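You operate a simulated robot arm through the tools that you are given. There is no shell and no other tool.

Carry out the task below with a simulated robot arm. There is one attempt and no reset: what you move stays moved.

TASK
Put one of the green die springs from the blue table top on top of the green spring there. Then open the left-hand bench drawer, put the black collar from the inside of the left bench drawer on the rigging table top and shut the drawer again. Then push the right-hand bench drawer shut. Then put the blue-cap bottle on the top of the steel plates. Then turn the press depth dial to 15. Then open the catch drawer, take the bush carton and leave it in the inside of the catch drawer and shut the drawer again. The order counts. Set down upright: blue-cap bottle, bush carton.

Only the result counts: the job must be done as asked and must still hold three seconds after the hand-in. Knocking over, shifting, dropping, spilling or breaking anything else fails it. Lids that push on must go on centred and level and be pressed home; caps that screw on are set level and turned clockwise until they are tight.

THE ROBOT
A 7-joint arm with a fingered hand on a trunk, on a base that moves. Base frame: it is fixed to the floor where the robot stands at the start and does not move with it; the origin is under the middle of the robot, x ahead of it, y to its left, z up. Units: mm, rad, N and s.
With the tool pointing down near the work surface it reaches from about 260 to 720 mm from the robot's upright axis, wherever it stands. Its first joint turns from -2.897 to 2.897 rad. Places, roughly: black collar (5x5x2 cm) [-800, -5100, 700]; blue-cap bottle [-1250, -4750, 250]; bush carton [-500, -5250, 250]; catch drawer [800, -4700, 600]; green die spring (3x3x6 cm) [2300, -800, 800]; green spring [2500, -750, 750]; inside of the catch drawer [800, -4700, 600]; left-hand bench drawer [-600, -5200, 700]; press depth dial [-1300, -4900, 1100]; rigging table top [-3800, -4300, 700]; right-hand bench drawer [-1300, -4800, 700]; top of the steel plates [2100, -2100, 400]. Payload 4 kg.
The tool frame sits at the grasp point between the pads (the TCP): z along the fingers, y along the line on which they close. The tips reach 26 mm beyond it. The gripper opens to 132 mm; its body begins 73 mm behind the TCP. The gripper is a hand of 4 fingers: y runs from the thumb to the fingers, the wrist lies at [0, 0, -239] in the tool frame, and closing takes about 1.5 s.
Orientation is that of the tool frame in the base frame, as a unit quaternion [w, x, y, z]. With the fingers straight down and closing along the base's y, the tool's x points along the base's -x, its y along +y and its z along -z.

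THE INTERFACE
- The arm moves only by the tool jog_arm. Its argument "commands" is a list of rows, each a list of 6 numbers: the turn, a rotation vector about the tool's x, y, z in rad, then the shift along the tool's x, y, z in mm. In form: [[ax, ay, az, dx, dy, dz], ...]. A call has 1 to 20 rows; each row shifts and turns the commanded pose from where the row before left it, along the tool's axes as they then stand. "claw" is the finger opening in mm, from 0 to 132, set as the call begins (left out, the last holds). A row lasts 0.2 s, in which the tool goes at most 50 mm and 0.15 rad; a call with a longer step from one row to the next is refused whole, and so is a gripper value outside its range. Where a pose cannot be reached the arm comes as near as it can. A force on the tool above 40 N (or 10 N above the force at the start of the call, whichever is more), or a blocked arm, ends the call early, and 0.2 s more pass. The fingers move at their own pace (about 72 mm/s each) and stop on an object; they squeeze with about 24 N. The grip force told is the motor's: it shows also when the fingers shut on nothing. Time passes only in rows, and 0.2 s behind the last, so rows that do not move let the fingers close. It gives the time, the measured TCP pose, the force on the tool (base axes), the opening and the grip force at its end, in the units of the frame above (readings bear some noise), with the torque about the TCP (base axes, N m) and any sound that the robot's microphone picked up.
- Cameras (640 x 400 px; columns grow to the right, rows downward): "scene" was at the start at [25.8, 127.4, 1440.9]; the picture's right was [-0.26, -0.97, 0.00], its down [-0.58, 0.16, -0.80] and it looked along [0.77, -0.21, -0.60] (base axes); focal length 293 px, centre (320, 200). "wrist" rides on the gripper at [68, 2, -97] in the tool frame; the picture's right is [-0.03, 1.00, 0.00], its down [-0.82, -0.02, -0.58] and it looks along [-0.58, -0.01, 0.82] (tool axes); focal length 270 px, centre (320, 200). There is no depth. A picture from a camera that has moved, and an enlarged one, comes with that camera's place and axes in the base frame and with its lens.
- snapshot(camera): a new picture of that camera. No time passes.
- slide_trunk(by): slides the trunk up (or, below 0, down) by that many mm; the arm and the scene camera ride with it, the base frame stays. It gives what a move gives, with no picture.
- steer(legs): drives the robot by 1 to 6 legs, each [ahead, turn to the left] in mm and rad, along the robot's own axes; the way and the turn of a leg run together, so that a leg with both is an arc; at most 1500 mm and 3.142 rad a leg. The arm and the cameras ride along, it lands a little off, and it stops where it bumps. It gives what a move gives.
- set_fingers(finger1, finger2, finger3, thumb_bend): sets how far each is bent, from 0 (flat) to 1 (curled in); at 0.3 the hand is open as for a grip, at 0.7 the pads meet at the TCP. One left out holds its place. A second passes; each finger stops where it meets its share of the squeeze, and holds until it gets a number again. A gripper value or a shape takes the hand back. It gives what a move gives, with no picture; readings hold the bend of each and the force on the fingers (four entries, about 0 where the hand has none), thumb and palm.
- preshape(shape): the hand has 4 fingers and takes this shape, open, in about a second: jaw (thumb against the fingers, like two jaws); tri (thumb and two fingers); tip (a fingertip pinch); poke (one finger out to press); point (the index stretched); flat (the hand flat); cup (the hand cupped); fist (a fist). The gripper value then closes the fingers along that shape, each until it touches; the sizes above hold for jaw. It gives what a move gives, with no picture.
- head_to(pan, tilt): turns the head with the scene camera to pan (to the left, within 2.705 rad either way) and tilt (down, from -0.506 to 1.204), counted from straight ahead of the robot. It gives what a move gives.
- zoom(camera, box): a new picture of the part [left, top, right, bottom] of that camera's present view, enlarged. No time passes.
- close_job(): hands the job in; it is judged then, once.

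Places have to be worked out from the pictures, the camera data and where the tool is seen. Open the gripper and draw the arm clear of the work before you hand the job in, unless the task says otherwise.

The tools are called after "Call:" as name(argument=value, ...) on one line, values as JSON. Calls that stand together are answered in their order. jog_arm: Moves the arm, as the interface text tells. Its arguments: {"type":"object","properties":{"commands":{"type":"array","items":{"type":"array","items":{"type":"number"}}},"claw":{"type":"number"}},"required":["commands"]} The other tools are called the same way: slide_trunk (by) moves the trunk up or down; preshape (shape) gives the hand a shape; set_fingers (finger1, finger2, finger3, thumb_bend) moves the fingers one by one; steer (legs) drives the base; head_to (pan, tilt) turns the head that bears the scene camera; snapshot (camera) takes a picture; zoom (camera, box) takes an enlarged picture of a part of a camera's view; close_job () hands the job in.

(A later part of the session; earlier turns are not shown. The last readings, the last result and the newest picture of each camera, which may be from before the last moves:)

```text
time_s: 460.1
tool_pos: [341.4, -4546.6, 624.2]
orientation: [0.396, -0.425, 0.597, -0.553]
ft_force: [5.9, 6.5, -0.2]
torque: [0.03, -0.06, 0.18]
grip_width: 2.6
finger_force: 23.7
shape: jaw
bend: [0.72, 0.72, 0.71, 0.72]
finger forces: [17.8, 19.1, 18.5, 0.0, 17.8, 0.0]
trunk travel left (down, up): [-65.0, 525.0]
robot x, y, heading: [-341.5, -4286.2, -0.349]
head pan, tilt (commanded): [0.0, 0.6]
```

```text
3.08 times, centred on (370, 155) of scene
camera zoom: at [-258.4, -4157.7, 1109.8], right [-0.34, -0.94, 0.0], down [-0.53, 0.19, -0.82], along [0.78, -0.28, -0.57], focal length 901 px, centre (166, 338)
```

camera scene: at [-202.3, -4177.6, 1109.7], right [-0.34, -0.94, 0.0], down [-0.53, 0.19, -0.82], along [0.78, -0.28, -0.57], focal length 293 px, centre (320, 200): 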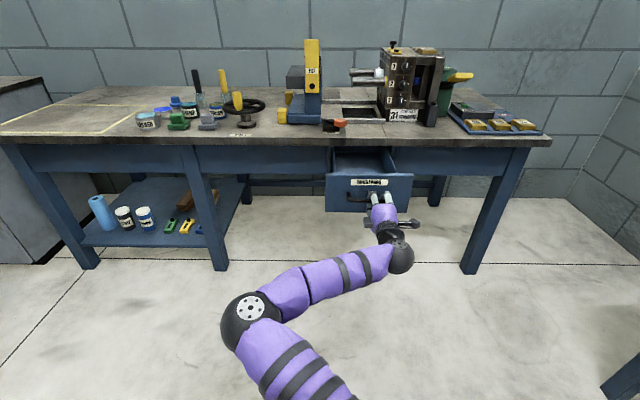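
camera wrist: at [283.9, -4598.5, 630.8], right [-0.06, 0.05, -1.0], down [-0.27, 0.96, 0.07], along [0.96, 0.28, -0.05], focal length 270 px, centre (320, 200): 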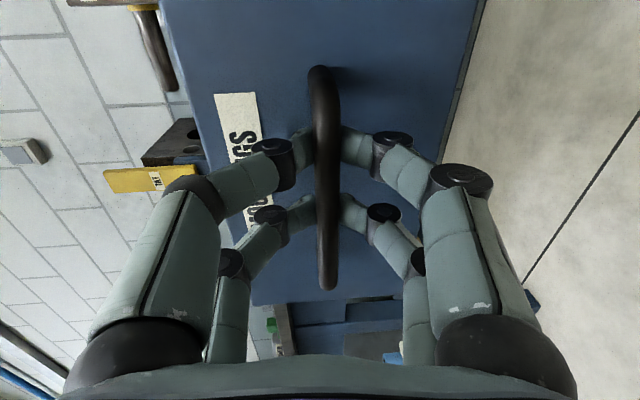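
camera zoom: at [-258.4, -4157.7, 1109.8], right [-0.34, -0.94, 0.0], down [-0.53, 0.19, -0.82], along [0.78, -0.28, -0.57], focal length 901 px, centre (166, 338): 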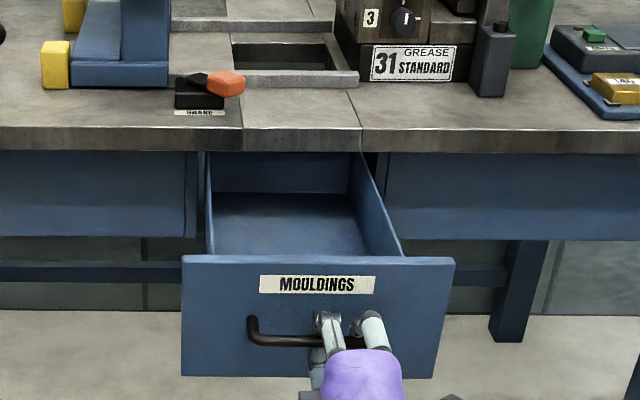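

The catch drawer is fully open and empty. I release the handle and back off.

Call:
steer(legs=[[5, 0]])

Call:
jog_arm(commands=[[0, 0, 0, 0, 0, 0], [0, 0, 0, 0, 0, 0], [0, 0, 0, 0, 0, 0], [0, 0, 0, 0, 0, 0], [0, 0, 0, 0, 0, 0]], claw=80)

Call:
steer(legs=[[-110, 0]])

Call:
snapshot(camera="wrist")

Call:
snapshot(camera="scene")

```text
time_s: 460.8
tool_pos: [346.6, -4547.2, 625.0]
orientation: [0.396, -0.424, 0.597, -0.554]
ft_force: [-1.1, 0.1, 0.0]
torque: [-0.02, 0.0, -0.01]
grip_width: 0.6
finger_force: 23.9
shape: jaw
bend: [0.73, 0.73, 0.72, 0.71]
finger forces: [0.0, 0.0, 0.0, 0.1, 0.0, 0.1]
trunk travel left (down, up): [-65.0, 525.0]
robot x, y, heading: [-332.8, -4291.4, -0.342]
head pan, tilt (commanded): [0.0, 0.6]
```

```text
time_s: 462.0
tool_pos: [346.5, -4547.8, 624.4]
orientation: [0.396, -0.425, 0.598, -0.552]
ft_force: [-0.4, 0.2, -0.1]
torque: [-0.04, -0.01, 0.01]
grip_width: 79.3
finger_force: 0.1
shape: jaw
bend: [0.71, 0.71, 0.71, 0.7]
finger forces: [0.0, 0.0, 0.1, 0.1, 0.0, 0.1]
trunk travel left (down, up): [-65.0, 525.0]
robot x, y, heading: [-333.9, -4289.6, -0.343]
head pan, tilt (commanded): [0.0, 0.6]
```

```text
time_s: 463.2
tool_pos: [243.7, -4513.2, 623.9]
orientation: [0.396, -0.425, 0.598, -0.553]
ft_force: [-1.1, 0.3, -0.4]
torque: [0.02, -0.03, 0.03]
grip_width: 79.6
finger_force: 0.2
shape: jaw
bend: [0.71, 0.71, 0.71, 0.7]
finger forces: [0.0, 0.1, 0.1, 0.1, 0.0, 0.0]
trunk travel left (down, up): [-65.0, 525.0]
robot x, y, heading: [-438.7, -4255.0, -0.343]
head pan, tilt (commanded): [0.0, 0.6]
```

```text
taken
camera wrist: at [130.1, -4543.4, 630.9], right [-0.06, 0.05, -1.0], down [-0.28, 0.96, 0.07], along [0.96, 0.28, -0.04], focal length 270 px, centre (320, 200)
```

wrist: 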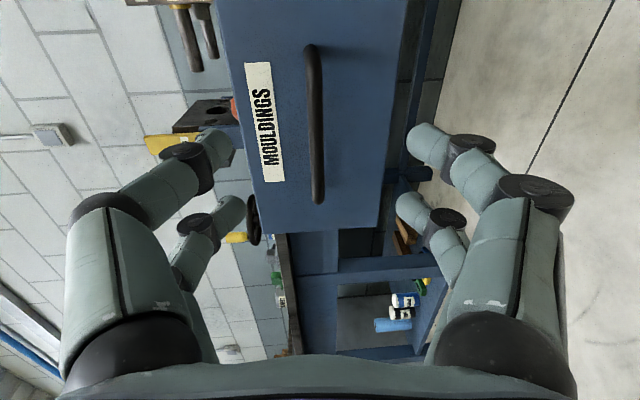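

```text
taken
camera scene: at [-356.6, -4122.8, 1109.8], right [-0.34, -0.94, 0.0], down [-0.53, 0.19, -0.82], along [0.78, -0.28, -0.57], focal length 293 px, centre (320, 200)
```

scene: 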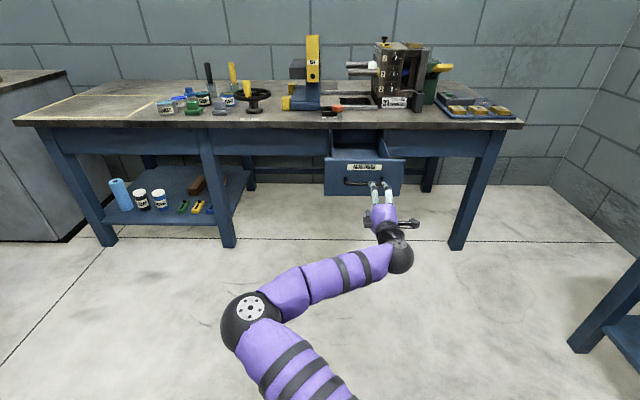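

The hand is free; the drawer stays open. The bush carton (second from left, "BUSHES", about 66×116×67 mm) must go in there, so I want a steep, nearly downward hand for both picking and placing. I unroll the hand and pivot it down to about 65° below horizontal.

Call:
jog_arm(commands=[[0, 0, 0.15, 0, 0, 0], [0, 0, 0.15, 0, 0, 0], [0, 0, 0.15, 0, 0, 0], [0, 0, 0.15, 0, 0, 0], [0, 0, 0.15, 0, 0, 0], [0, 0, 0.15, 0, 0, 0], [0, 0, 0.15, 0, 0, 0], [0, 0, 0.15, 0, 0, 0], [0, 0, 0.15, 0, 0, 0], [0, 0, 0.15, 0, 0, 0], [0, 0, 0.07, 0, 0, 0]])

Call:
jog_arm(commands=[[0, 0.15, 0, 35.7, 0, -2.7], [0, 0.15, 0, 35.7, 0, -2.7], [0, 0.15, 0, 35.7, 0, -2.7], [0, 0.15, 0, 35.7, 0, -2.7], [0, 0.15, 0, 35.7, 0, -2.7], [0, 0.15, 0, 35.7, 0, -2.7], [0, 0.15, 0, 35.7, 0, -2.7]])

Call:
snapshot(camera="scene")

Call:
snapshot(camera="wrist")

```text
time_s: 465.6
tool_pos: [243.8, -4511.0, 624.8]
orientation: [0.671, 0.123, 0.722, -0.112]
ft_force: [0.3, -0.7, -0.8]
torque: [0.0, 0.01, 0.02]
grip_width: 79.7
finger_force: 0.0
shape: jaw
bend: [0.71, 0.71, 0.71, 0.7]
finger forces: [0.1, 0.0, 0.0, 0.0, 0.0, 0.1]
trunk travel left (down, up): [-65.0, 525.0]
robot x, y, heading: [-439.1, -4252.4, -0.342]
head pan, tilt (commanded): [0.0, 0.6]
```

```text
time_s: 467.2
tool_pos: [115.2, -4467.3, 427.2]
orientation: [0.218, 0.162, 0.962, -0.035]
ft_force: [-0.1, -0.2, -0.6]
torque: [-0.02, 0.0, -0.02]
grip_width: 79.4
finger_force: 0.1
shape: jaw
bend: [0.71, 0.71, 0.71, 0.7]
finger forces: [0.0, 0.0, 0.0, 0.0, 0.1, 0.0]
trunk travel left (down, up): [-65.0, 525.0]
robot x, y, heading: [-435.4, -4253.1, -0.342]
head pan, tilt (commanded): [0.0, 0.6]
```

```text
taken
camera scene: at [-356.7, -4122.8, 1109.8], right [-0.34, -0.94, 0.0], down [-0.53, 0.19, -0.82], along [0.78, -0.28, -0.57], focal length 293 px, centre (320, 200)
```

scene: 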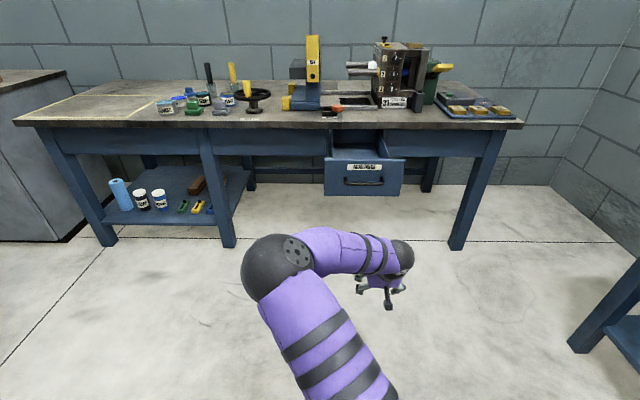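

```text
taken
camera wrist: at [16.9, -4430.3, 486.9], right [0.35, 0.94, 0.01], down [0.45, -0.18, 0.87], along [0.82, -0.3, -0.49], focal length 270 px, centre (320, 200)
```

wrist: 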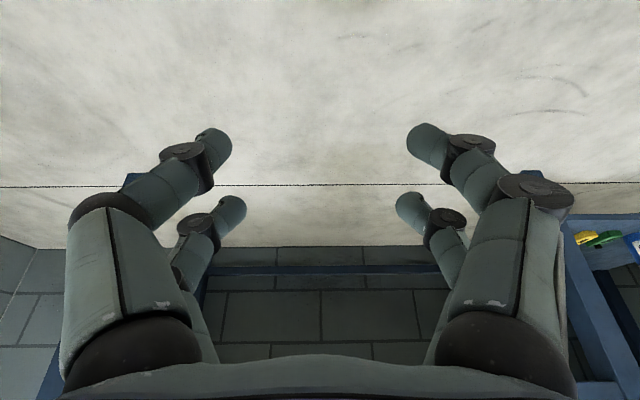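

The hand now points about 65° downward. I drive to a spot in front of the cartons and turn to face the bench.

Call:
steer(legs=[[0, -0.405], [310, 0], [0, -1.187]])

Call:
head_to(pan=0.0, tilt=0.7)

Call:
snapshot(camera="scene")

Call:
snapshot(camera="wrist")

```text
time_s: 473.9
tool_pos: [-430.0, -5017.0, 428.0]
orientation: [0.127, 0.8, 0.558, -0.181]
ft_force: [-0.6, 0.7, 0.4]
torque: [0.01, -0.02, 0.0]
grip_width: 79.4
finger_force: 0.1
shape: jaw
bend: [0.71, 0.71, 0.71, 0.7]
finger forces: [0.0, 0.1, 0.0, 0.0, 0.1, 0.0]
trunk travel left (down, up): [-65.0, 525.0]
robot x, y, heading: [-207.3, -4471.1, -1.939]
head pan, tilt (commanded): [0.0, 0.6]
```

```text
time_s: 474.6
tool_pos: [-431.0, -5017.7, 427.6]
orientation: [0.127, 0.8, 0.558, -0.181]
ft_force: [0.4, -0.4, -0.3]
torque: [0.01, 0.02, 0.0]
grip_width: 79.6
finger_force: 0.0
shape: jaw
bend: [0.71, 0.71, 0.71, 0.7]
finger forces: [0.0, 0.1, 0.0, 0.0, 0.0, 0.0]
trunk travel left (down, up): [-65.0, 525.0]
robot x, y, heading: [-201.3, -4474.2, -1.937]
head pan, tilt (commanded): [0.0, 0.7]
```

```text
taken
camera scene: at [-70.0, -4552.4, 1101.2], right [-0.93, 0.36, 0.0], down [0.23, 0.6, -0.77], along [-0.28, -0.71, -0.64], focal length 293 px, centre (320, 200)
```

scene: 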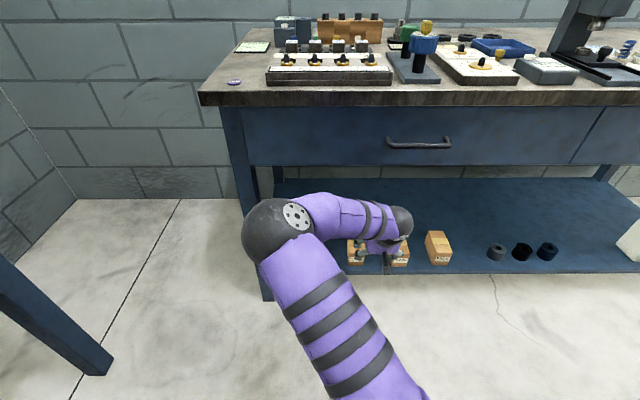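

```text
taken
camera wrist: at [-392.7, -4919.7, 486.9], right [0.93, -0.37, 0.01], down [-0.19, -0.45, 0.87], along [-0.32, -0.81, -0.49], focal length 270 px, centre (320, 200)
```

wrist: 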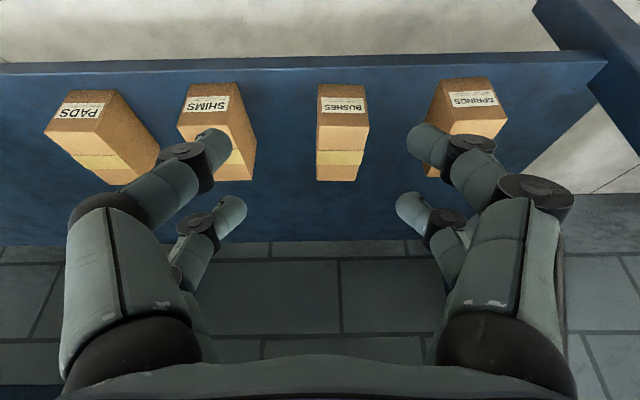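

Clear view of the cartons; BUSHES is near the centre. I zoom to measure it.

Call:
zoom(camera="wrist", box=[280, 60, 420, 200])

```text
2.86 times, centred on (350, 130) of wrist
camera zoom: at [-392.7, -4919.7, 486.9], right [0.93, -0.37, 0.01], down [-0.19, -0.45, 0.87], along [-0.32, -0.81, -0.49], focal length 772 px, centre (234, 400)
```

zoom: 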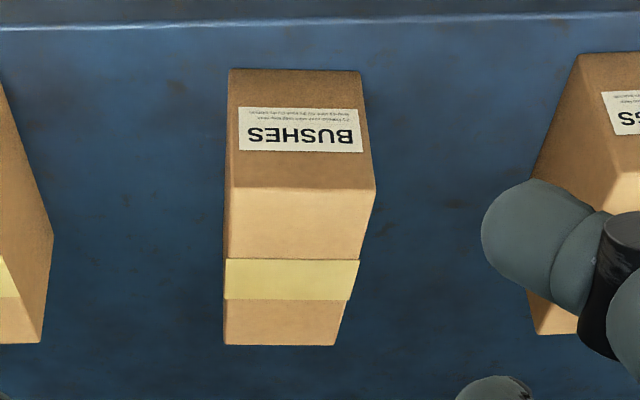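

The carton is 60 mm wide, 116 mm deep and 73 mm tall, its centre at S'≈5032. I lower the hand to about z 240 in front of the shelf and line it up.

Call:
slide_trunk(by=-60)

Call:
jog_arm(commands=[[0, 0, 0, 18.2, 0, 38.2], [0, 0, 0, 18.2, 0, 38.2], [0, 0, 0, 18.2, 0, 38.2], [0, 0, 0, 0, 28, 0]], claw=80)

Call:
snapshot(camera="wrist")

Call:
snapshot(camera="scene")

```text
time_s: 475.6
tool_pos: [-429.9, -5018.0, 369.3]
orientation: [0.128, 0.8, 0.557, -0.182]
ft_force: [0.1, 0.3, 0.2]
torque: [0.02, -0.02, 0.01]
grip_width: 79.6
finger_force: 0.0
shape: jaw
bend: [0.71, 0.71, 0.71, 0.7]
finger forces: [0.1, 0.0, 0.0, 0.0, 0.0, 0.0]
trunk travel left (down, up): [-5.0, 585.0]
robot x, y, heading: [-204.3, -4474.0, -1.938]
head pan, tilt (commanded): [0.0, 0.7]
```

```text
time_s: 476.6
tool_pos: [-402.0, -5026.8, 243.3]
orientation: [0.127, 0.8, 0.557, -0.181]
ft_force: [-0.7, 0.6, -0.4]
torque: [0.01, 0.0, -0.01]
grip_width: 79.3
finger_force: 0.0
shape: jaw
bend: [0.71, 0.71, 0.71, 0.7]
finger forces: [0.1, 0.0, 0.1, 0.0, 0.0, 0.1]
trunk travel left (down, up): [-5.0, 585.0]
robot x, y, heading: [-206.1, -4470.7, -1.942]
head pan, tilt (commanded): [0.0, 0.7]
```

```text
taken
camera wrist: at [-364.5, -4928.4, 300.7], right [0.93, -0.37, 0.01], down [-0.19, -0.45, 0.87], along [-0.32, -0.81, -0.49], focal length 270 px, centre (320, 200)
```

wrist: 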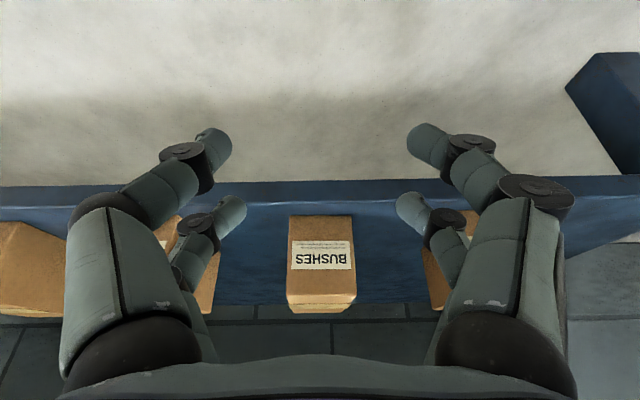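

```text
taken
camera scene: at [-70.0, -4552.4, 1041.2], right [-0.93, 0.36, 0.0], down [0.23, 0.6, -0.76], along [-0.28, -0.71, -0.64], focal length 293 px, centre (320, 200)
```

scene: 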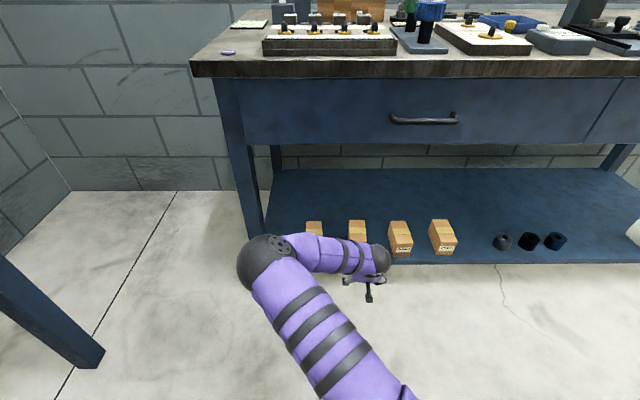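

The outward elbow would hit the bench leg if I drove in like this. I back off and rearrange the arm first by raising the hand to a neutral pose.

Call:
steer(legs=[[-300, 0]])

Call:
slide_trunk(by=300)

Call:
jog_arm(commands=[[0, 0.15, 0, 20, 0, -20], [0, 0.15, 0, 20, 0, -20], [0, 0.14, 0, 20, 0, -20], [0, 0, 0, 0, 0, -45], [0, 0, 0, 0, 0, -45], [0, 0, 0, 0, 0, -45], [0, 0, 0, 0, 0, -45], [0, 0, 0, 0, 0, -45], [0, 0, 0, 0, 0, -45], [0, 0, 0, 0, 0, -45], [0, 0, 0, 0, 0, -45]])

Call:
snapshot(camera="scene")

```text
time_s: 478.4
tool_pos: [-307.3, -4794.7, 242.3]
orientation: [0.129, 0.798, 0.561, -0.181]
ft_force: [-0.1, -0.1, 0.4]
torque: [0.05, -0.01, 0.03]
grip_width: 79.6
finger_force: 0.0
shape: jaw
bend: [0.71, 0.71, 0.71, 0.7]
finger forces: [0.0, 0.0, 0.0, 0.0, 0.0, 0.1]
trunk travel left (down, up): [-5.0, 585.0]
robot x, y, heading: [-115.4, -4234.2, -1.936]
head pan, tilt (commanded): [0.0, 0.7]
stopped in leg 1: the robot was blocked; the commanded pose is now the measured one
```

```text
time_s: 481.4
tool_pos: [-307.5, -4794.6, 542.8]
orientation: [0.128, 0.798, 0.56, -0.182]
ft_force: [0.3, -0.5, 0.2]
torque: [-0.04, 0.03, 0.02]
grip_width: 79.7
finger_force: 0.2
shape: jaw
bend: [0.71, 0.71, 0.71, 0.7]
finger forces: [0.1, 0.1, 0.0, 0.1, 0.0, 0.1]
trunk travel left (down, up): [-305.0, 285.0]
robot x, y, heading: [-116.3, -4240.9, -1.932]
head pan, tilt (commanded): [0.0, 0.7]
```

```text
time_s: 483.9
tool_pos: [-280.9, -4718.8, 945.7]
orientation: [0.003, 0.819, 0.574, -0.003]
ft_force: [-0.2, 0.8, -0.3]
torque: [0.02, 0.05, 0.03]
grip_width: 79.6
finger_force: 0.0
shape: jaw
bend: [0.71, 0.71, 0.71, 0.7]
finger forces: [0.0, 0.0, 0.0, 0.1, 0.0, 0.1]
trunk travel left (down, up): [-305.0, 285.0]
robot x, y, heading: [-115.5, -4240.7, -1.927]
head pan, tilt (commanded): [0.0, 0.7]
```

```text
taken
camera scene: at [20.9, -4317.6, 1341.1], right [-0.94, 0.35, 0.0], down [0.23, 0.6, -0.76], along [-0.27, -0.72, -0.64], focal length 293 px, centre (320, 200)
```

scene: 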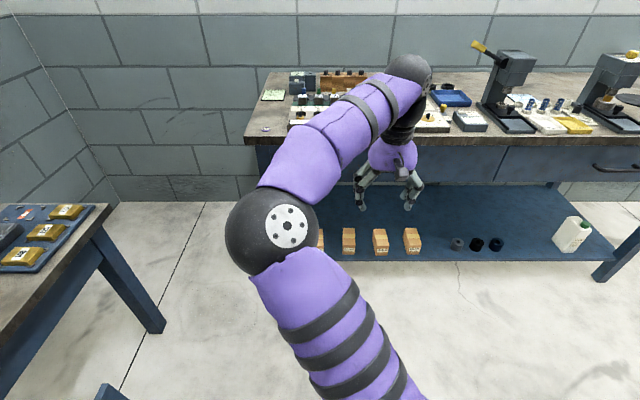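

The elbow still points left. Earlier, pivoting the hand up to horizontal from a mid-height pose brought the arm in line, so I repeat that here.

Call:
jog_arm(commands=[[0, 0, 0, 40, 0, 20], [0, 0, 0, 40, 0, 20], [0, 0, 0, 0, 0, 40], [0, 0, 0, 0, 0, 40], [0, 0, 0, 0, 0, 40], [0, 0, 0, 0, 0, 35], [0, -0.15, 0, -35.7, 0, -2.7], [0, -0.15, 0, -35.7, 0, -2.7], [0, -0.15, 0, -35.7, 0, -2.7], [0, -0.15, 0, -35.7, 0, -2.7], [0, -0.15, 0, -35.7, 0, -2.7], [0, -0.15, 0, -35.7, 0, -2.7], [0, -0.15, 0, -35.7, 0, -2.7], [0, -0.15, 0, -35.7, 0, -2.7]])

Call:
snapshot(camera="scene")

```text
time_s: 486.9
tool_pos: [-330.9, -4855.9, 902.2]
orientation: [0.328, 0.673, 0.473, -0.465]
ft_force: [0.2, -0.1, 0.6]
torque: [-0.02, 0.0, 0.02]
grip_width: 79.7
finger_force: 0.1
shape: jaw
bend: [0.71, 0.71, 0.71, 0.7]
finger forces: [0.0, 0.0, 0.0, 0.0, 0.0, 0.0]
trunk travel left (down, up): [-305.0, 285.0]
robot x, y, heading: [-116.9, -4237.0, -1.931]
head pan, tilt (commanded): [0.0, 0.7]
```

```text
taken
camera scene: at [20.8, -4317.4, 1341.2], right [-0.94, 0.35, 0.0], down [0.23, 0.6, -0.76], along [-0.27, -0.72, -0.64], focal length 293 px, centre (320, 200)
```

scene: 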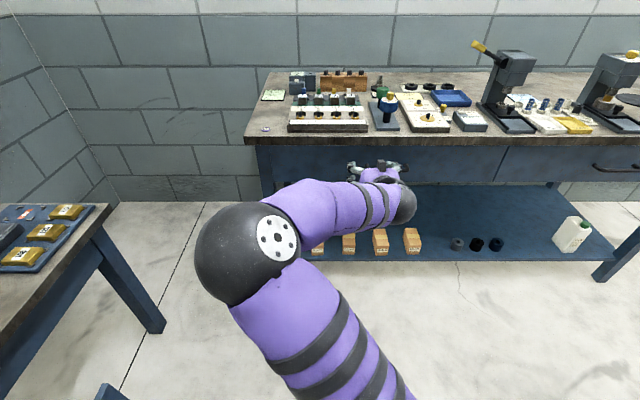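

The elbow stays left, so instead I'll approach the carton from the right with the base turned about 0.4 rad to the left; then the elbow clears the bench leg. First I pivot the hand back down and reposition the base.

Call:
jog_arm(commands=[[0, 0.15, 0, 35.7, 0, -2.7], [0, 0.15, 0, 35.7, 0, -2.7], [0, 0.15, 0, 35.7, 0, -2.7], [0, 0.15, 0, 35.7, 0, -2.7], [0, 0.15, 0, 35.7, 0, -2.7]])

Call:
steer(legs=[[100, 0], [0, -1.307], [350, 0], [0, 1.704]])

Call:
snapshot(camera="scene")

Call:
snapshot(camera="wrist")

```text
time_s: 488.1
tool_pos: [-288.6, -4746.3, 772.9]
orientation: [0.131, 0.798, 0.559, -0.184]
ft_force: [0.4, -0.7, 0.0]
torque: [-0.05, 0.0, 0.0]
grip_width: 79.8
finger_force: 0.0
shape: jaw
bend: [0.71, 0.71, 0.71, 0.7]
finger forces: [0.0, 0.0, 0.1, 0.0, 0.0, 0.0]
trunk travel left (down, up): [-305.0, 285.0]
robot x, y, heading: [-114.4, -4236.4, -1.929]
head pan, tilt (commanded): [0.0, 0.7]
```

```text
time_s: 499.3
tool_pos: [-433.9, -4832.0, 772.6]
orientation: [0.169, 0.652, 0.724, -0.151]
ft_force: [0.3, 0.1, 1.0]
torque: [0.02, -0.01, -0.01]
grip_width: 79.5
finger_force: 0.0
shape: jaw
bend: [0.71, 0.71, 0.71, 0.7]
finger forces: [0.0, 0.0, 0.0, 0.1, 0.1, 0.1]
trunk travel left (down, up): [-305.0, 285.0]
robot x, y, heading: [-502.1, -4300.9, -1.482]
head pan, tilt (commanded): [0.0, 0.7]
```

```text
taken
camera scene: at [-344.0, -4312.7, 1341.2], right [-1.0, -0.09, 0.0], down [-0.06, 0.64, -0.76], along [0.07, -0.76, -0.64], focal length 293 px, centre (320, 200)
```

scene: 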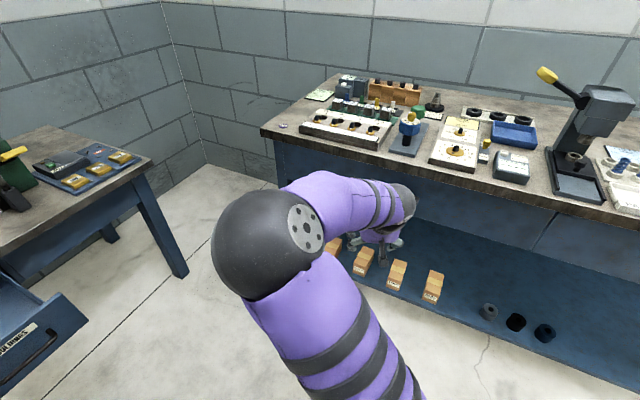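

```text
taken
camera wrist: at [-442.8, -4728.1, 830.4], right [1.0, 0.08, 0.01], down [0.03, -0.48, 0.88], along [0.08, -0.88, -0.48], focal length 270 px, centre (320, 200)
```

wrist: 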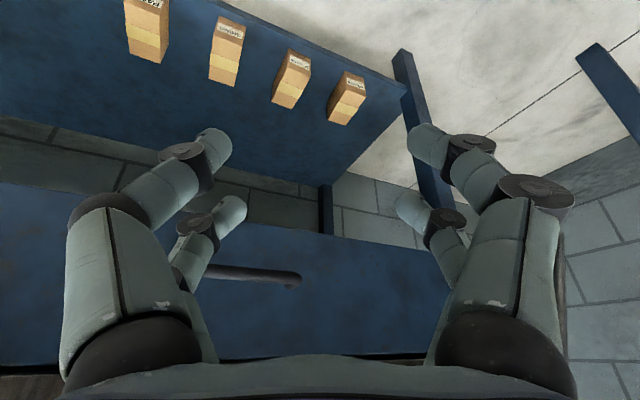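

Good position. I yaw the hand to align with the carton, lower the trunk fully, and lower the hand in front of the shelf.

Call:
jog_arm(commands=[[0.05, 0, 0.1015, 0, 0, 0], [0.05, 0, 0.1015, 0, 0, 0], [0.05, 0, 0.1015, 0, 0, 0], [0.05, 0, 0.1015, 0, 0, 0]])

Call:
slide_trunk(by=-300)

Call:
jog_arm(commands=[[0, 0, 0, 20.3, 0, 41.4], [0, 0, 0, 20.3, 0, 41.4], [0, 0, 0, 20.3, 0, 41.4], [0, 0, 0, 20.3, 0, 41.4], [0, 0, 0, 18, 0, 37]])

Call:
snapshot(camera="scene")

Call:
snapshot(camera="wrist")

```text
time_s: 500.3
tool_pos: [-433.8, -4834.3, 771.7]
orientation: [0.131, 0.798, 0.558, -0.186]
ft_force: [0.1, 0.1, 0.1]
torque: [0.03, -0.01, 0.0]
grip_width: 79.6
finger_force: 0.0
shape: jaw
bend: [0.71, 0.71, 0.71, 0.7]
finger forces: [0.1, 0.1, 0.0, 0.0, 0.0, 0.1]
trunk travel left (down, up): [-305.0, 285.0]
robot x, y, heading: [-501.7, -4299.0, -1.477]
head pan, tilt (commanded): [0.0, 0.7]
```

```text
time_s: 503.3
tool_pos: [-433.0, -4833.0, 472.3]
orientation: [0.131, 0.797, 0.56, -0.185]
ft_force: [-0.4, 0.6, -0.9]
torque: [0.01, -0.01, 0.03]
grip_width: 79.7
finger_force: 0.0
shape: jaw
bend: [0.71, 0.71, 0.71, 0.7]
finger forces: [0.0, 0.0, 0.0, 0.0, 0.0, 0.0]
trunk travel left (down, up): [-5.0, 585.0]
robot x, y, heading: [-499.2, -4297.5, -1.477]
head pan, tilt (commanded): [0.0, 0.7]
```

```text
time_s: 504.5
tool_pos: [-434.5, -4833.7, 246.8]
orientation: [0.132, 0.797, 0.559, -0.185]
ft_force: [-0.5, -0.4, 0.4]
torque: [0.02, -0.01, 0.0]
grip_width: 79.8
finger_force: 0.0
shape: jaw
bend: [0.71, 0.71, 0.71, 0.7]
finger forces: [0.0, 0.1, 0.0, 0.1, 0.0, 0.0]
trunk travel left (down, up): [-5.0, 585.0]
robot x, y, heading: [-497.7, -4298.3, -1.479]
head pan, tilt (commanded): [0.0, 0.7]
```

```text
taken
camera scene: at [-344.0, -4312.5, 1041.3], right [-1.0, -0.09, 0.0], down [-0.06, 0.64, -0.76], along [0.07, -0.76, -0.64], focal length 293 px, centre (320, 200)
```

scene: 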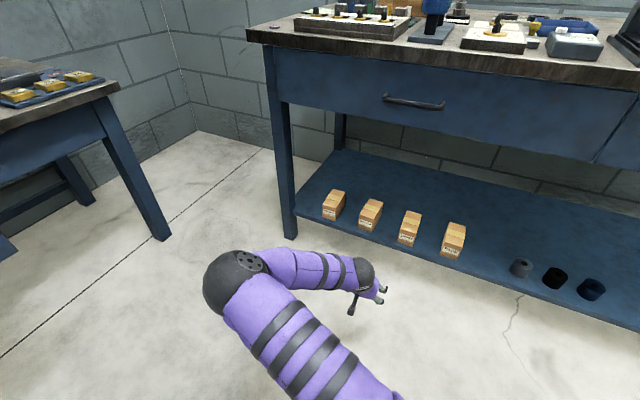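

```text
taken
camera wrist: at [-397.6, -4735.1, 304.7], right [0.93, -0.36, 0.01], down [-0.18, -0.44, 0.88], along [-0.31, -0.82, -0.48], focal length 270 px, centre (320, 200)
```

wrist: 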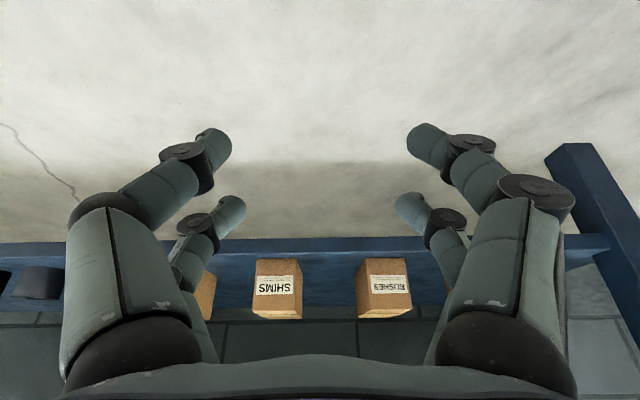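

I shift the hand 70 mm to the right to compensate for the oblique drive, and drive forward 230 mm.

Call:
jog_arm(commands=[[0, 0, 0, 0, -35.5, 0], [0, 0, 0, 0, -35.5, 0]])

Call:
steer(legs=[[230, 0]])

Call:
snapshot(camera="scene")

Call:
snapshot(camera="wrist")

```text
time_s: 505.1
tool_pos: [-500.7, -4810.9, 244.9]
orientation: [0.132, 0.797, 0.561, -0.184]
ft_force: [-0.7, -0.2, -0.4]
torque: [0.02, -0.03, 0.01]
grip_width: 79.5
finger_force: 0.0
shape: jaw
bend: [0.71, 0.71, 0.71, 0.7]
finger forces: [0.0, 0.0, 0.1, 0.1, 0.0, 0.1]
trunk travel left (down, up): [-5.0, 585.0]
robot x, y, heading: [-502.0, -4295.0, -1.477]
head pan, tilt (commanded): [0.0, 0.7]
```

```text
time_s: 506.8
tool_pos: [-481.6, -5038.8, 244.1]
orientation: [0.131, 0.798, 0.559, -0.184]
ft_force: [0.2, 0.5, -0.1]
torque: [-0.01, -0.01, 0.0]
grip_width: 79.6
finger_force: 0.1
shape: jaw
bend: [0.71, 0.71, 0.71, 0.7]
finger forces: [0.0, 0.0, 0.1, 0.0, 0.1, 0.0]
trunk travel left (down, up): [-5.0, 585.0]
robot x, y, heading: [-477.9, -4527.0, -1.478]
head pan, tilt (commanded): [0.0, 0.7]
```

```text
taken
camera scene: at [-323.3, -4540.7, 1041.2], right [-1.0, -0.09, 0.0], down [-0.06, 0.64, -0.76], along [0.07, -0.76, -0.64], focal length 293 px, centre (320, 200)
```

scene: 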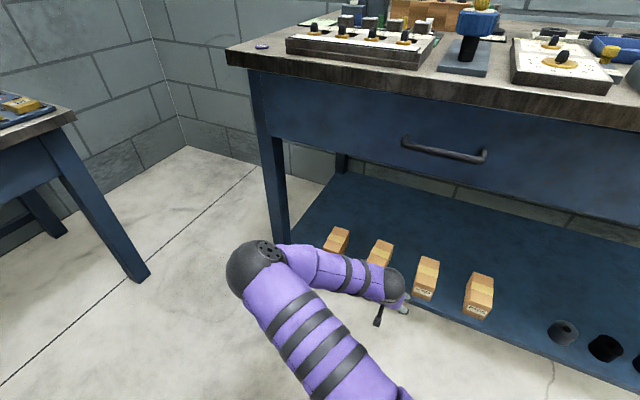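

```text
taken
camera wrist: at [-444.5, -4939.5, 303.2], right [0.93, -0.36, 0.01], down [-0.18, -0.44, 0.88], along [-0.31, -0.82, -0.48], focal length 270 px, centre (320, 200)
```

wrist: 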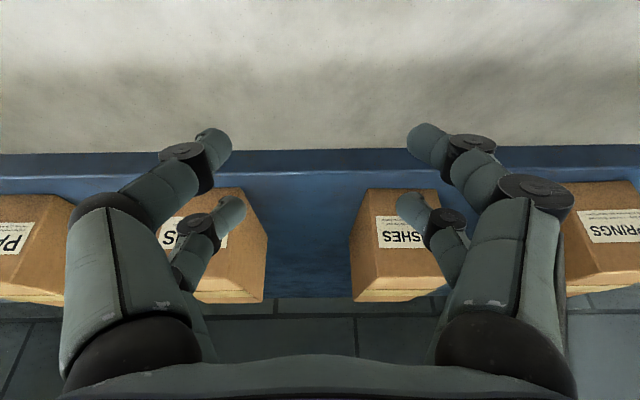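

I line up laterally first using the arm, and check.

Call:
jog_arm(commands=[[0, 0, 0, 0, 33, 0], [0, 0, 0, 0, 32, 0]])

Call:
snapshot(camera="wrist")

Call:
snapshot(camera="scene")

```text
time_s: 507.4
tool_pos: [-421.2, -5060.1, 245.8]
orientation: [0.131, 0.797, 0.559, -0.186]
ft_force: [-0.1, 0.3, 0.3]
torque: [-0.02, 0.0, 0.01]
grip_width: 79.7
finger_force: 0.1
shape: jaw
bend: [0.71, 0.71, 0.71, 0.7]
finger forces: [0.0, 0.1, 0.0, 0.1, 0.0, 0.1]
trunk travel left (down, up): [-5.0, 585.0]
robot x, y, heading: [-478.0, -4526.9, -1.48]
head pan, tilt (commanded): [0.0, 0.7]
```

```text
taken
camera wrist: at [-383.8, -4961.8, 302.0], right [0.93, -0.36, 0.01], down [-0.18, -0.44, 0.88], along [-0.31, -0.82, -0.48], focal length 270 px, centre (320, 200)
```

wrist: 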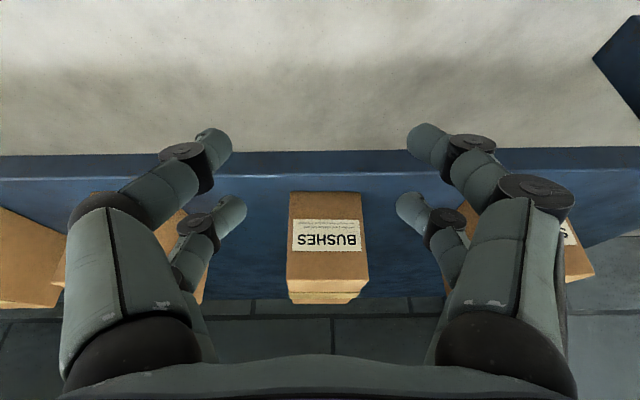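

```text
taken
camera scene: at [-323.3, -4540.7, 1041.2], right [-1.0, -0.09, 0.0], down [-0.06, 0.64, -0.76], along [0.07, -0.76, -0.64], focal length 293 px, centre (320, 200)
```

scene: 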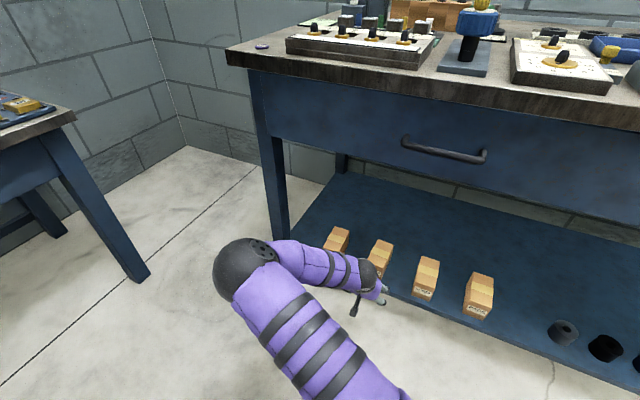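

Nearly centred. I extend the arm forward toward the carton in two parts.

Call:
jog_arm(commands=[[0, 0, 0, 0, 5, 0], [0, 0, 0, -30.1, 0, 14.8], [0, 0, 0, -30.1, 0, 14.8]])

Call:
snapshot(camera="wrist")

Call:
snapshot(camera="scene")

```text
time_s: 508.2
tool_pos: [-437.9, -5125.0, 243.8]
orientation: [0.131, 0.797, 0.559, -0.185]
ft_force: [-0.7, 0.1, -0.2]
torque: [0.01, 0.02, 0.01]
grip_width: 79.8
finger_force: 0.1
shape: jaw
bend: [0.71, 0.71, 0.71, 0.7]
finger forces: [0.1, 0.0, 0.0, 0.0, 0.0, 0.0]
trunk travel left (down, up): [-5.0, 585.0]
robot x, y, heading: [-478.7, -4529.0, -1.48]
head pan, tilt (commanded): [0.0, 0.7]
```

```text
taken
camera wrist: at [-400.6, -5026.4, 302.5], right [0.93, -0.36, 0.01], down [-0.18, -0.44, 0.88], along [-0.31, -0.82, -0.48], focal length 270 px, centre (320, 200)
```

wrist: 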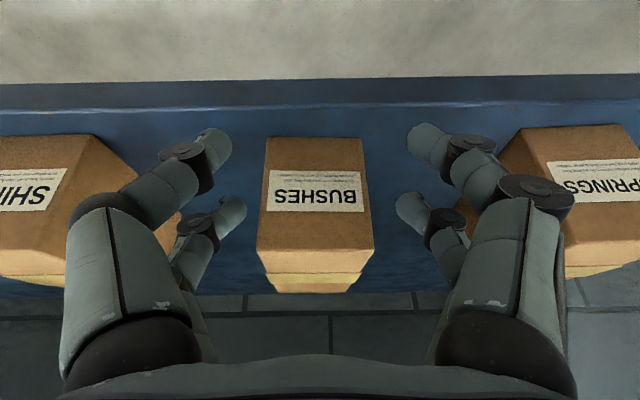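

```text
taken
camera scene: at [-323.3, -4540.6, 1041.2], right [-1.0, -0.09, 0.0], down [-0.06, 0.64, -0.76], along [0.07, -0.76, -0.64], focal length 293 px, centre (320, 200)
```

scene: 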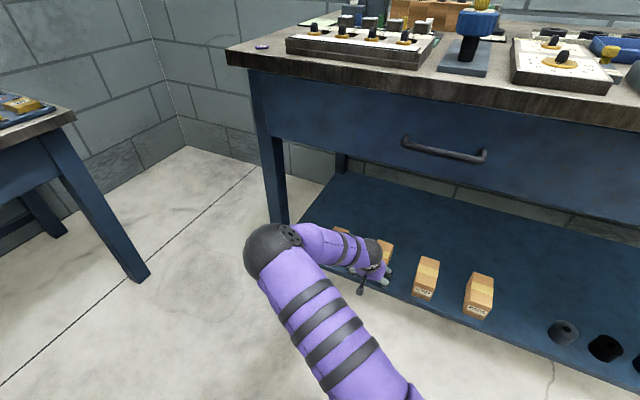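

Still centred with clearance on both sides. I go the remaining 67 mm.

Call:
jog_arm(commands=[[0, 0, 0, -30.1, -1, 14.8], [0, 0, 0, -30.1, -1, 14.8]])

Call:
snapshot(camera="wrist")

Call:
snapshot(camera="scene")

```text
time_s: 508.8
tool_pos: [-463.7, -5189.8, 244.8]
orientation: [0.13, 0.797, 0.56, -0.185]
ft_force: [-0.6, -1.0, -0.3]
torque: [0.04, -0.01, -0.01]
grip_width: 79.7
finger_force: 0.0
shape: jaw
bend: [0.71, 0.71, 0.71, 0.7]
finger forces: [0.1, 0.1, 0.0, 0.1, 0.0, 0.1]
trunk travel left (down, up): [-5.0, 585.0]
robot x, y, heading: [-476.7, -4524.4, -1.479]
head pan, tilt (commanded): [0.0, 0.7]
```

```text
taken
camera wrist: at [-426.5, -5089.6, 302.9], right [0.93, -0.36, 0.01], down [-0.18, -0.44, 0.88], along [-0.31, -0.82, -0.48], focal length 270 px, centre (320, 200)
```

wrist: 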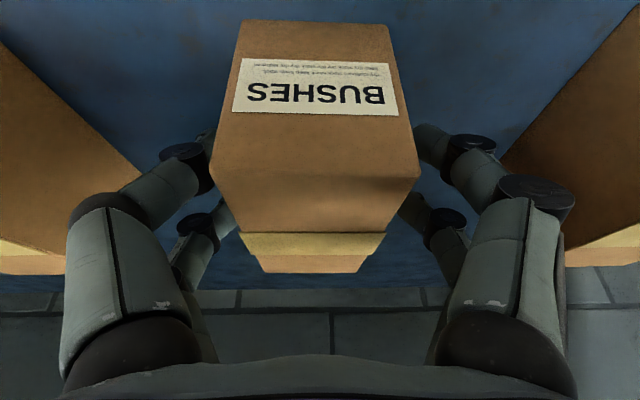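

```text
taken
camera scene: at [-323.3, -4540.6, 1041.2], right [-1.0, -0.09, 0.0], down [-0.06, 0.64, -0.76], along [0.07, -0.76, -0.64], focal length 293 px, centre (320, 200)
```

scene: 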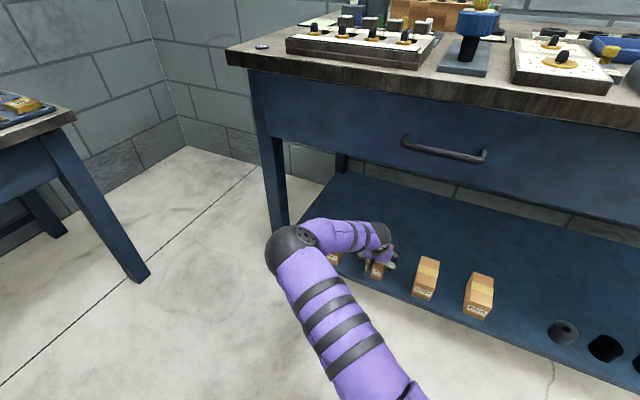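

The carton is between the fingers. I close the grip.

Call:
jog_arm(commands=[[0, 0, 0, 0, 0, 0], [0, 0, 0, 0, 0, 0], [0, 0, 0, 0, 0, 0], [0, 0, 0, 0, 0, 0], [0, 0, 0, 0, 0, 0]], claw=0)

Call:
snapshot(camera="wrist")

```text
time_s: 510.0
tool_pos: [-463.9, -5188.7, 244.3]
orientation: [0.13, 0.798, 0.558, -0.185]
ft_force: [-0.3, -0.1, 0.3]
torque: [0.03, 0.03, 0.0]
grip_width: 54.7
finger_force: 23.8
shape: jaw
bend: [0.73, 0.74, 0.73, 0.7]
finger forces: [21.5, 21.9, 21.4, 0.0, 22.0, 0.0]
trunk travel left (down, up): [-5.0, 585.0]
robot x, y, heading: [-478.3, -4520.3, -1.475]
head pan, tilt (commanded): [0.0, 0.7]
```

```text
taken
camera wrist: at [-426.5, -5089.4, 302.6], right [0.93, -0.36, 0.01], down [-0.18, -0.44, 0.88], along [-0.31, -0.82, -0.48], focal length 270 px, centre (320, 200)
```

wrist: 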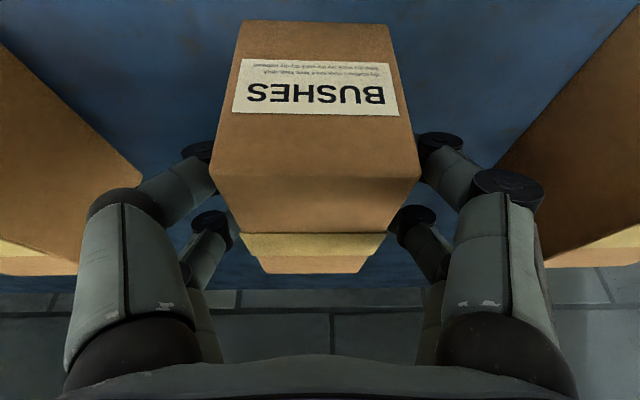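

Gripped evenly on both sides. I lift it straight up 45 mm.

Call:
jog_arm(commands=[[0, 0, 0, -4.4, 0, -9], [0, 0, 0, -7.7, 0, -15.7], [0, 0, 0, -7.7, 0, -15.7]])

Call:
snapshot(camera="wrist")

Call:
snapshot(camera="scene")

```text
time_s: 510.8
tool_pos: [-463.2, -5188.2, 289.6]
orientation: [0.131, 0.797, 0.559, -0.185]
ft_force: [-0.1, 0.4, -4.2]
torque: [0.07, -0.02, 0.02]
grip_width: 54.6
finger_force: 24.0
shape: jaw
bend: [0.73, 0.74, 0.73, 0.7]
finger forces: [21.7, 21.8, 21.6, 0.0, 22.1, 0.1]
trunk travel left (down, up): [-5.0, 585.0]
robot x, y, heading: [-478.5, -4525.5, -1.48]
head pan, tilt (commanded): [0.0, 0.7]
```

```text
taken
camera wrist: at [-426.6, -5089.1, 347.7], right [0.93, -0.36, 0.01], down [-0.18, -0.44, 0.88], along [-0.31, -0.82, -0.48], focal length 270 px, centre (320, 200)
```

wrist: 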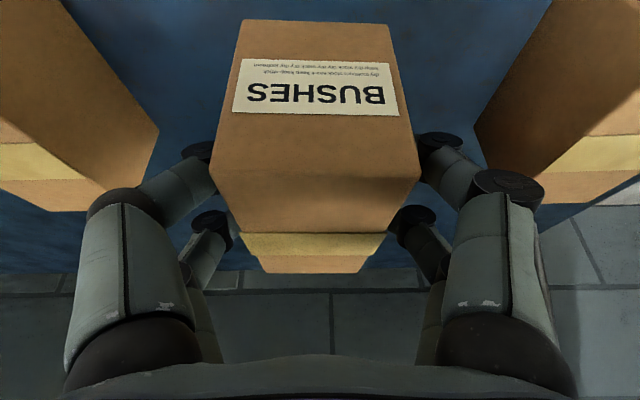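

```text
taken
camera scene: at [-323.3, -4541.0, 1041.1], right [-1.0, -0.09, 0.0], down [-0.06, 0.64, -0.76], along [0.07, -0.76, -0.64], focal length 293 px, centre (320, 200)
```

scene: 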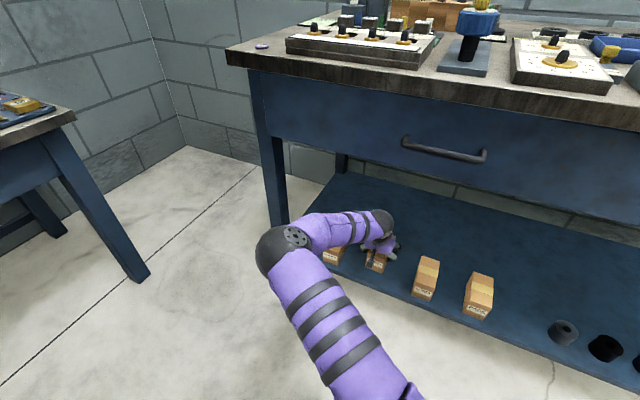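

The carton (about 0.4 kg) hangs level. I lift it above its neighbours and draw it straight out with the arm.

Call:
jog_arm(commands=[[0, 0, 0, -8.8, 0, -18], [0, 0, 0, -8.8, 0, -18], [0, 0, 0, 30.1, 0, -14.8], [0, 0, 0, 30.1, 0, -14.8], [0, 0, 0, 30.1, 0, -14.8], [0, 0, 0, 30.1, 0, -14.8], [0, 0, 0, 30.1, 0, -14.8]])

Call:
steer(legs=[[-250, 0]])

Call:
snapshot(camera="scene")

Call:
snapshot(camera="wrist")

```text
time_s: 512.4
tool_pos: [-406.9, -5029.7, 331.6]
orientation: [0.131, 0.798, 0.559, -0.185]
ft_force: [0.2, 0.9, -4.3]
torque: [0.08, -0.04, -0.02]
grip_width: 54.8
finger_force: 23.9
shape: jaw
bend: [0.73, 0.74, 0.73, 0.7]
finger forces: [21.7, 21.9, 21.5, 0.1, 21.9, 0.0]
trunk travel left (down, up): [-5.0, 585.0]
robot x, y, heading: [-478.3, -4526.2, -1.478]
head pan, tilt (commanded): [0.0, 0.7]
```

```text
time_s: 514.3
tool_pos: [-430.6, -4780.9, 332.4]
orientation: [0.131, 0.798, 0.558, -0.185]
ft_force: [0.7, 0.2, -3.5]
torque: [0.05, -0.05, 0.0]
grip_width: 54.5
finger_force: 24.0
shape: jaw
bend: [0.73, 0.74, 0.73, 0.7]
finger forces: [21.6, 21.9, 21.4, 0.0, 22.0, 0.0]
trunk travel left (down, up): [-5.0, 585.0]
robot x, y, heading: [-499.1, -4278.4, -1.483]
head pan, tilt (commanded): [0.0, 0.7]
```

```text
taken
camera scene: at [-345.4, -4292.5, 1041.2], right [-1.0, -0.09, 0.0], down [-0.06, 0.64, -0.76], along [0.07, -0.76, -0.64], focal length 293 px, centre (320, 200)
```

scene: 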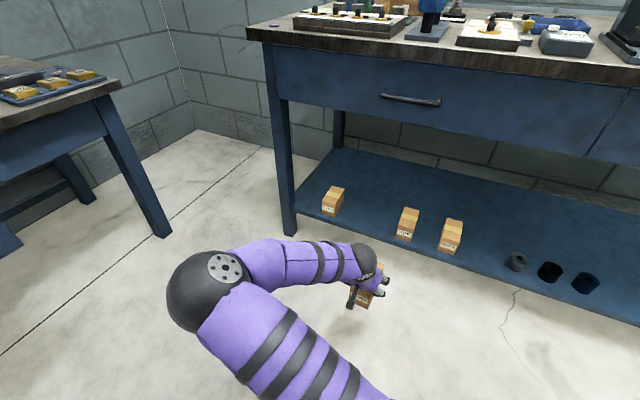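

```text
taken
camera wrist: at [-393.5, -4683.3, 390.1], right [0.93, -0.36, 0.01], down [-0.19, -0.44, 0.88], along [-0.31, -0.82, -0.48], focal length 270 px, centre (320, 200)
```

wrist: 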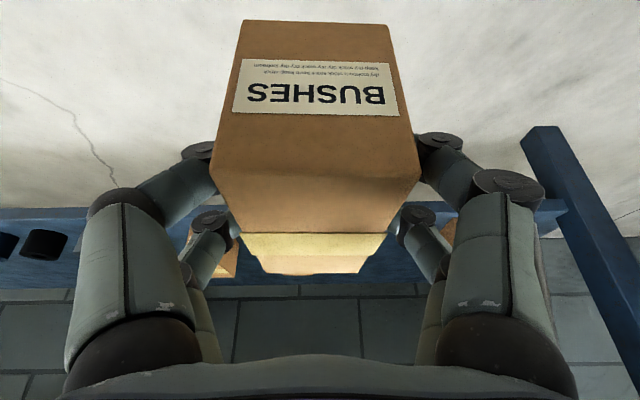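

The carton is out and the other cartons are untouched. I raise the trunk so the carton clears the drawer's front panel and drive to the catch drawer.

Call:
slide_trunk(by=400)

Call:
slide_trunk(by=90)

Call:
steer(legs=[[0, 1.2], [400, 0], [0, -0.08]])

Call:
head_to(pan=0.0, tilt=0.7)

Call:
snapshot(camera="scene")

Call:
snapshot(camera="wrist")

```text
time_s: 518.1
tool_pos: [-430.7, -4782.3, 732.2]
orientation: [0.13, 0.799, 0.557, -0.186]
ft_force: [-0.1, -0.5, -4.5]
torque: [0.04, -0.03, 0.01]
grip_width: 54.8
finger_force: 23.6
shape: jaw
bend: [0.73, 0.74, 0.73, 0.7]
finger forces: [21.6, 21.9, 21.5, 0.0, 22.0, 0.1]
trunk travel left (down, up): [-405.0, 185.0]
robot x, y, heading: [-501.4, -4280.1, -1.48]
head pan, tilt (commanded): [0.0, 0.7]
```

```text
time_s: 519.3
tool_pos: [-429.8, -4782.8, 822.7]
orientation: [0.13, 0.799, 0.557, -0.186]
ft_force: [0.4, 0.3, -3.7]
torque: [0.07, -0.02, -0.02]
grip_width: 54.3
finger_force: 24.1
shape: jaw
bend: [0.73, 0.74, 0.73, 0.7]
finger forces: [21.6, 21.9, 21.5, 0.0, 22.1, 0.0]
trunk travel left (down, up): [-495.0, 95.0]
robot x, y, heading: [-500.0, -4276.1, -1.484]
head pan, tilt (commanded): [0.0, 0.7]
```

```text
time_s: 525.5
tool_pos: [358.3, -4578.5, 820.9]
orientation: [0.207, 0.396, 0.89, -0.091]
ft_force: [0.6, 0.2, -2.9]
torque: [0.03, 0.06, 0.0]
grip_width: 54.5
finger_force: 23.7
shape: jaw
bend: [0.73, 0.74, 0.73, 0.7]
finger forces: [21.8, 22.0, 21.7, 0.0, 22.0, 0.0]
trunk travel left (down, up): [-495.0, 95.0]
robot x, y, heading: [-122.0, -4404.7, -0.397]
head pan, tilt (commanded): [0.0, 0.7]
```

```text
time_s: 526.1
tool_pos: [358.3, -4578.1, 822.9]
orientation: [0.208, 0.396, 0.89, -0.091]
ft_force: [-0.6, 0.0, -3.3]
torque: [0.03, 0.02, 0.01]
grip_width: 54.6
finger_force: 24.0
shape: jaw
bend: [0.73, 0.74, 0.73, 0.7]
finger forces: [21.7, 22.0, 21.6, 0.0, 22.1, 0.0]
trunk travel left (down, up): [-495.0, 95.0]
robot x, y, heading: [-124.2, -4406.9, -0.407]
head pan, tilt (commanded): [0.0, 0.7]
```

```text
taken
camera scene: at [-36.2, -4276.4, 1531.2], right [-0.39, -0.92, 0.0], down [-0.59, 0.25, -0.76], along [0.7, -0.3, -0.64], focal length 293 px, centre (320, 200)
```

scene: 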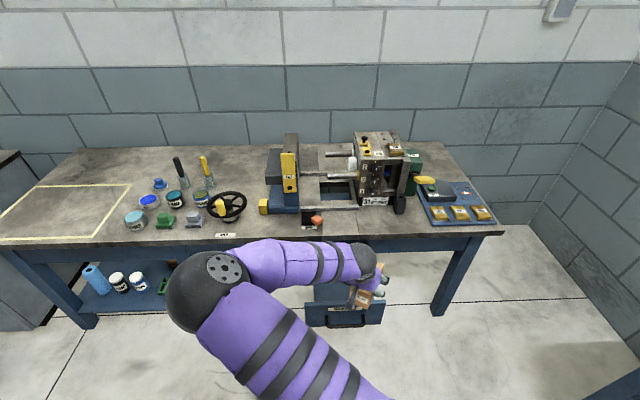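

```text
taken
camera wrist: at [289.7, -4497.4, 880.0], right [0.76, 0.65, 0.01], down [0.3, -0.37, 0.88], along [0.58, -0.66, -0.48], focal length 270 px, centre (320, 200)
```

wrist: 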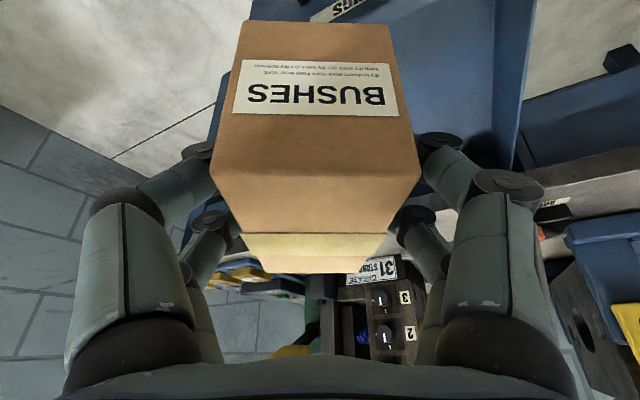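

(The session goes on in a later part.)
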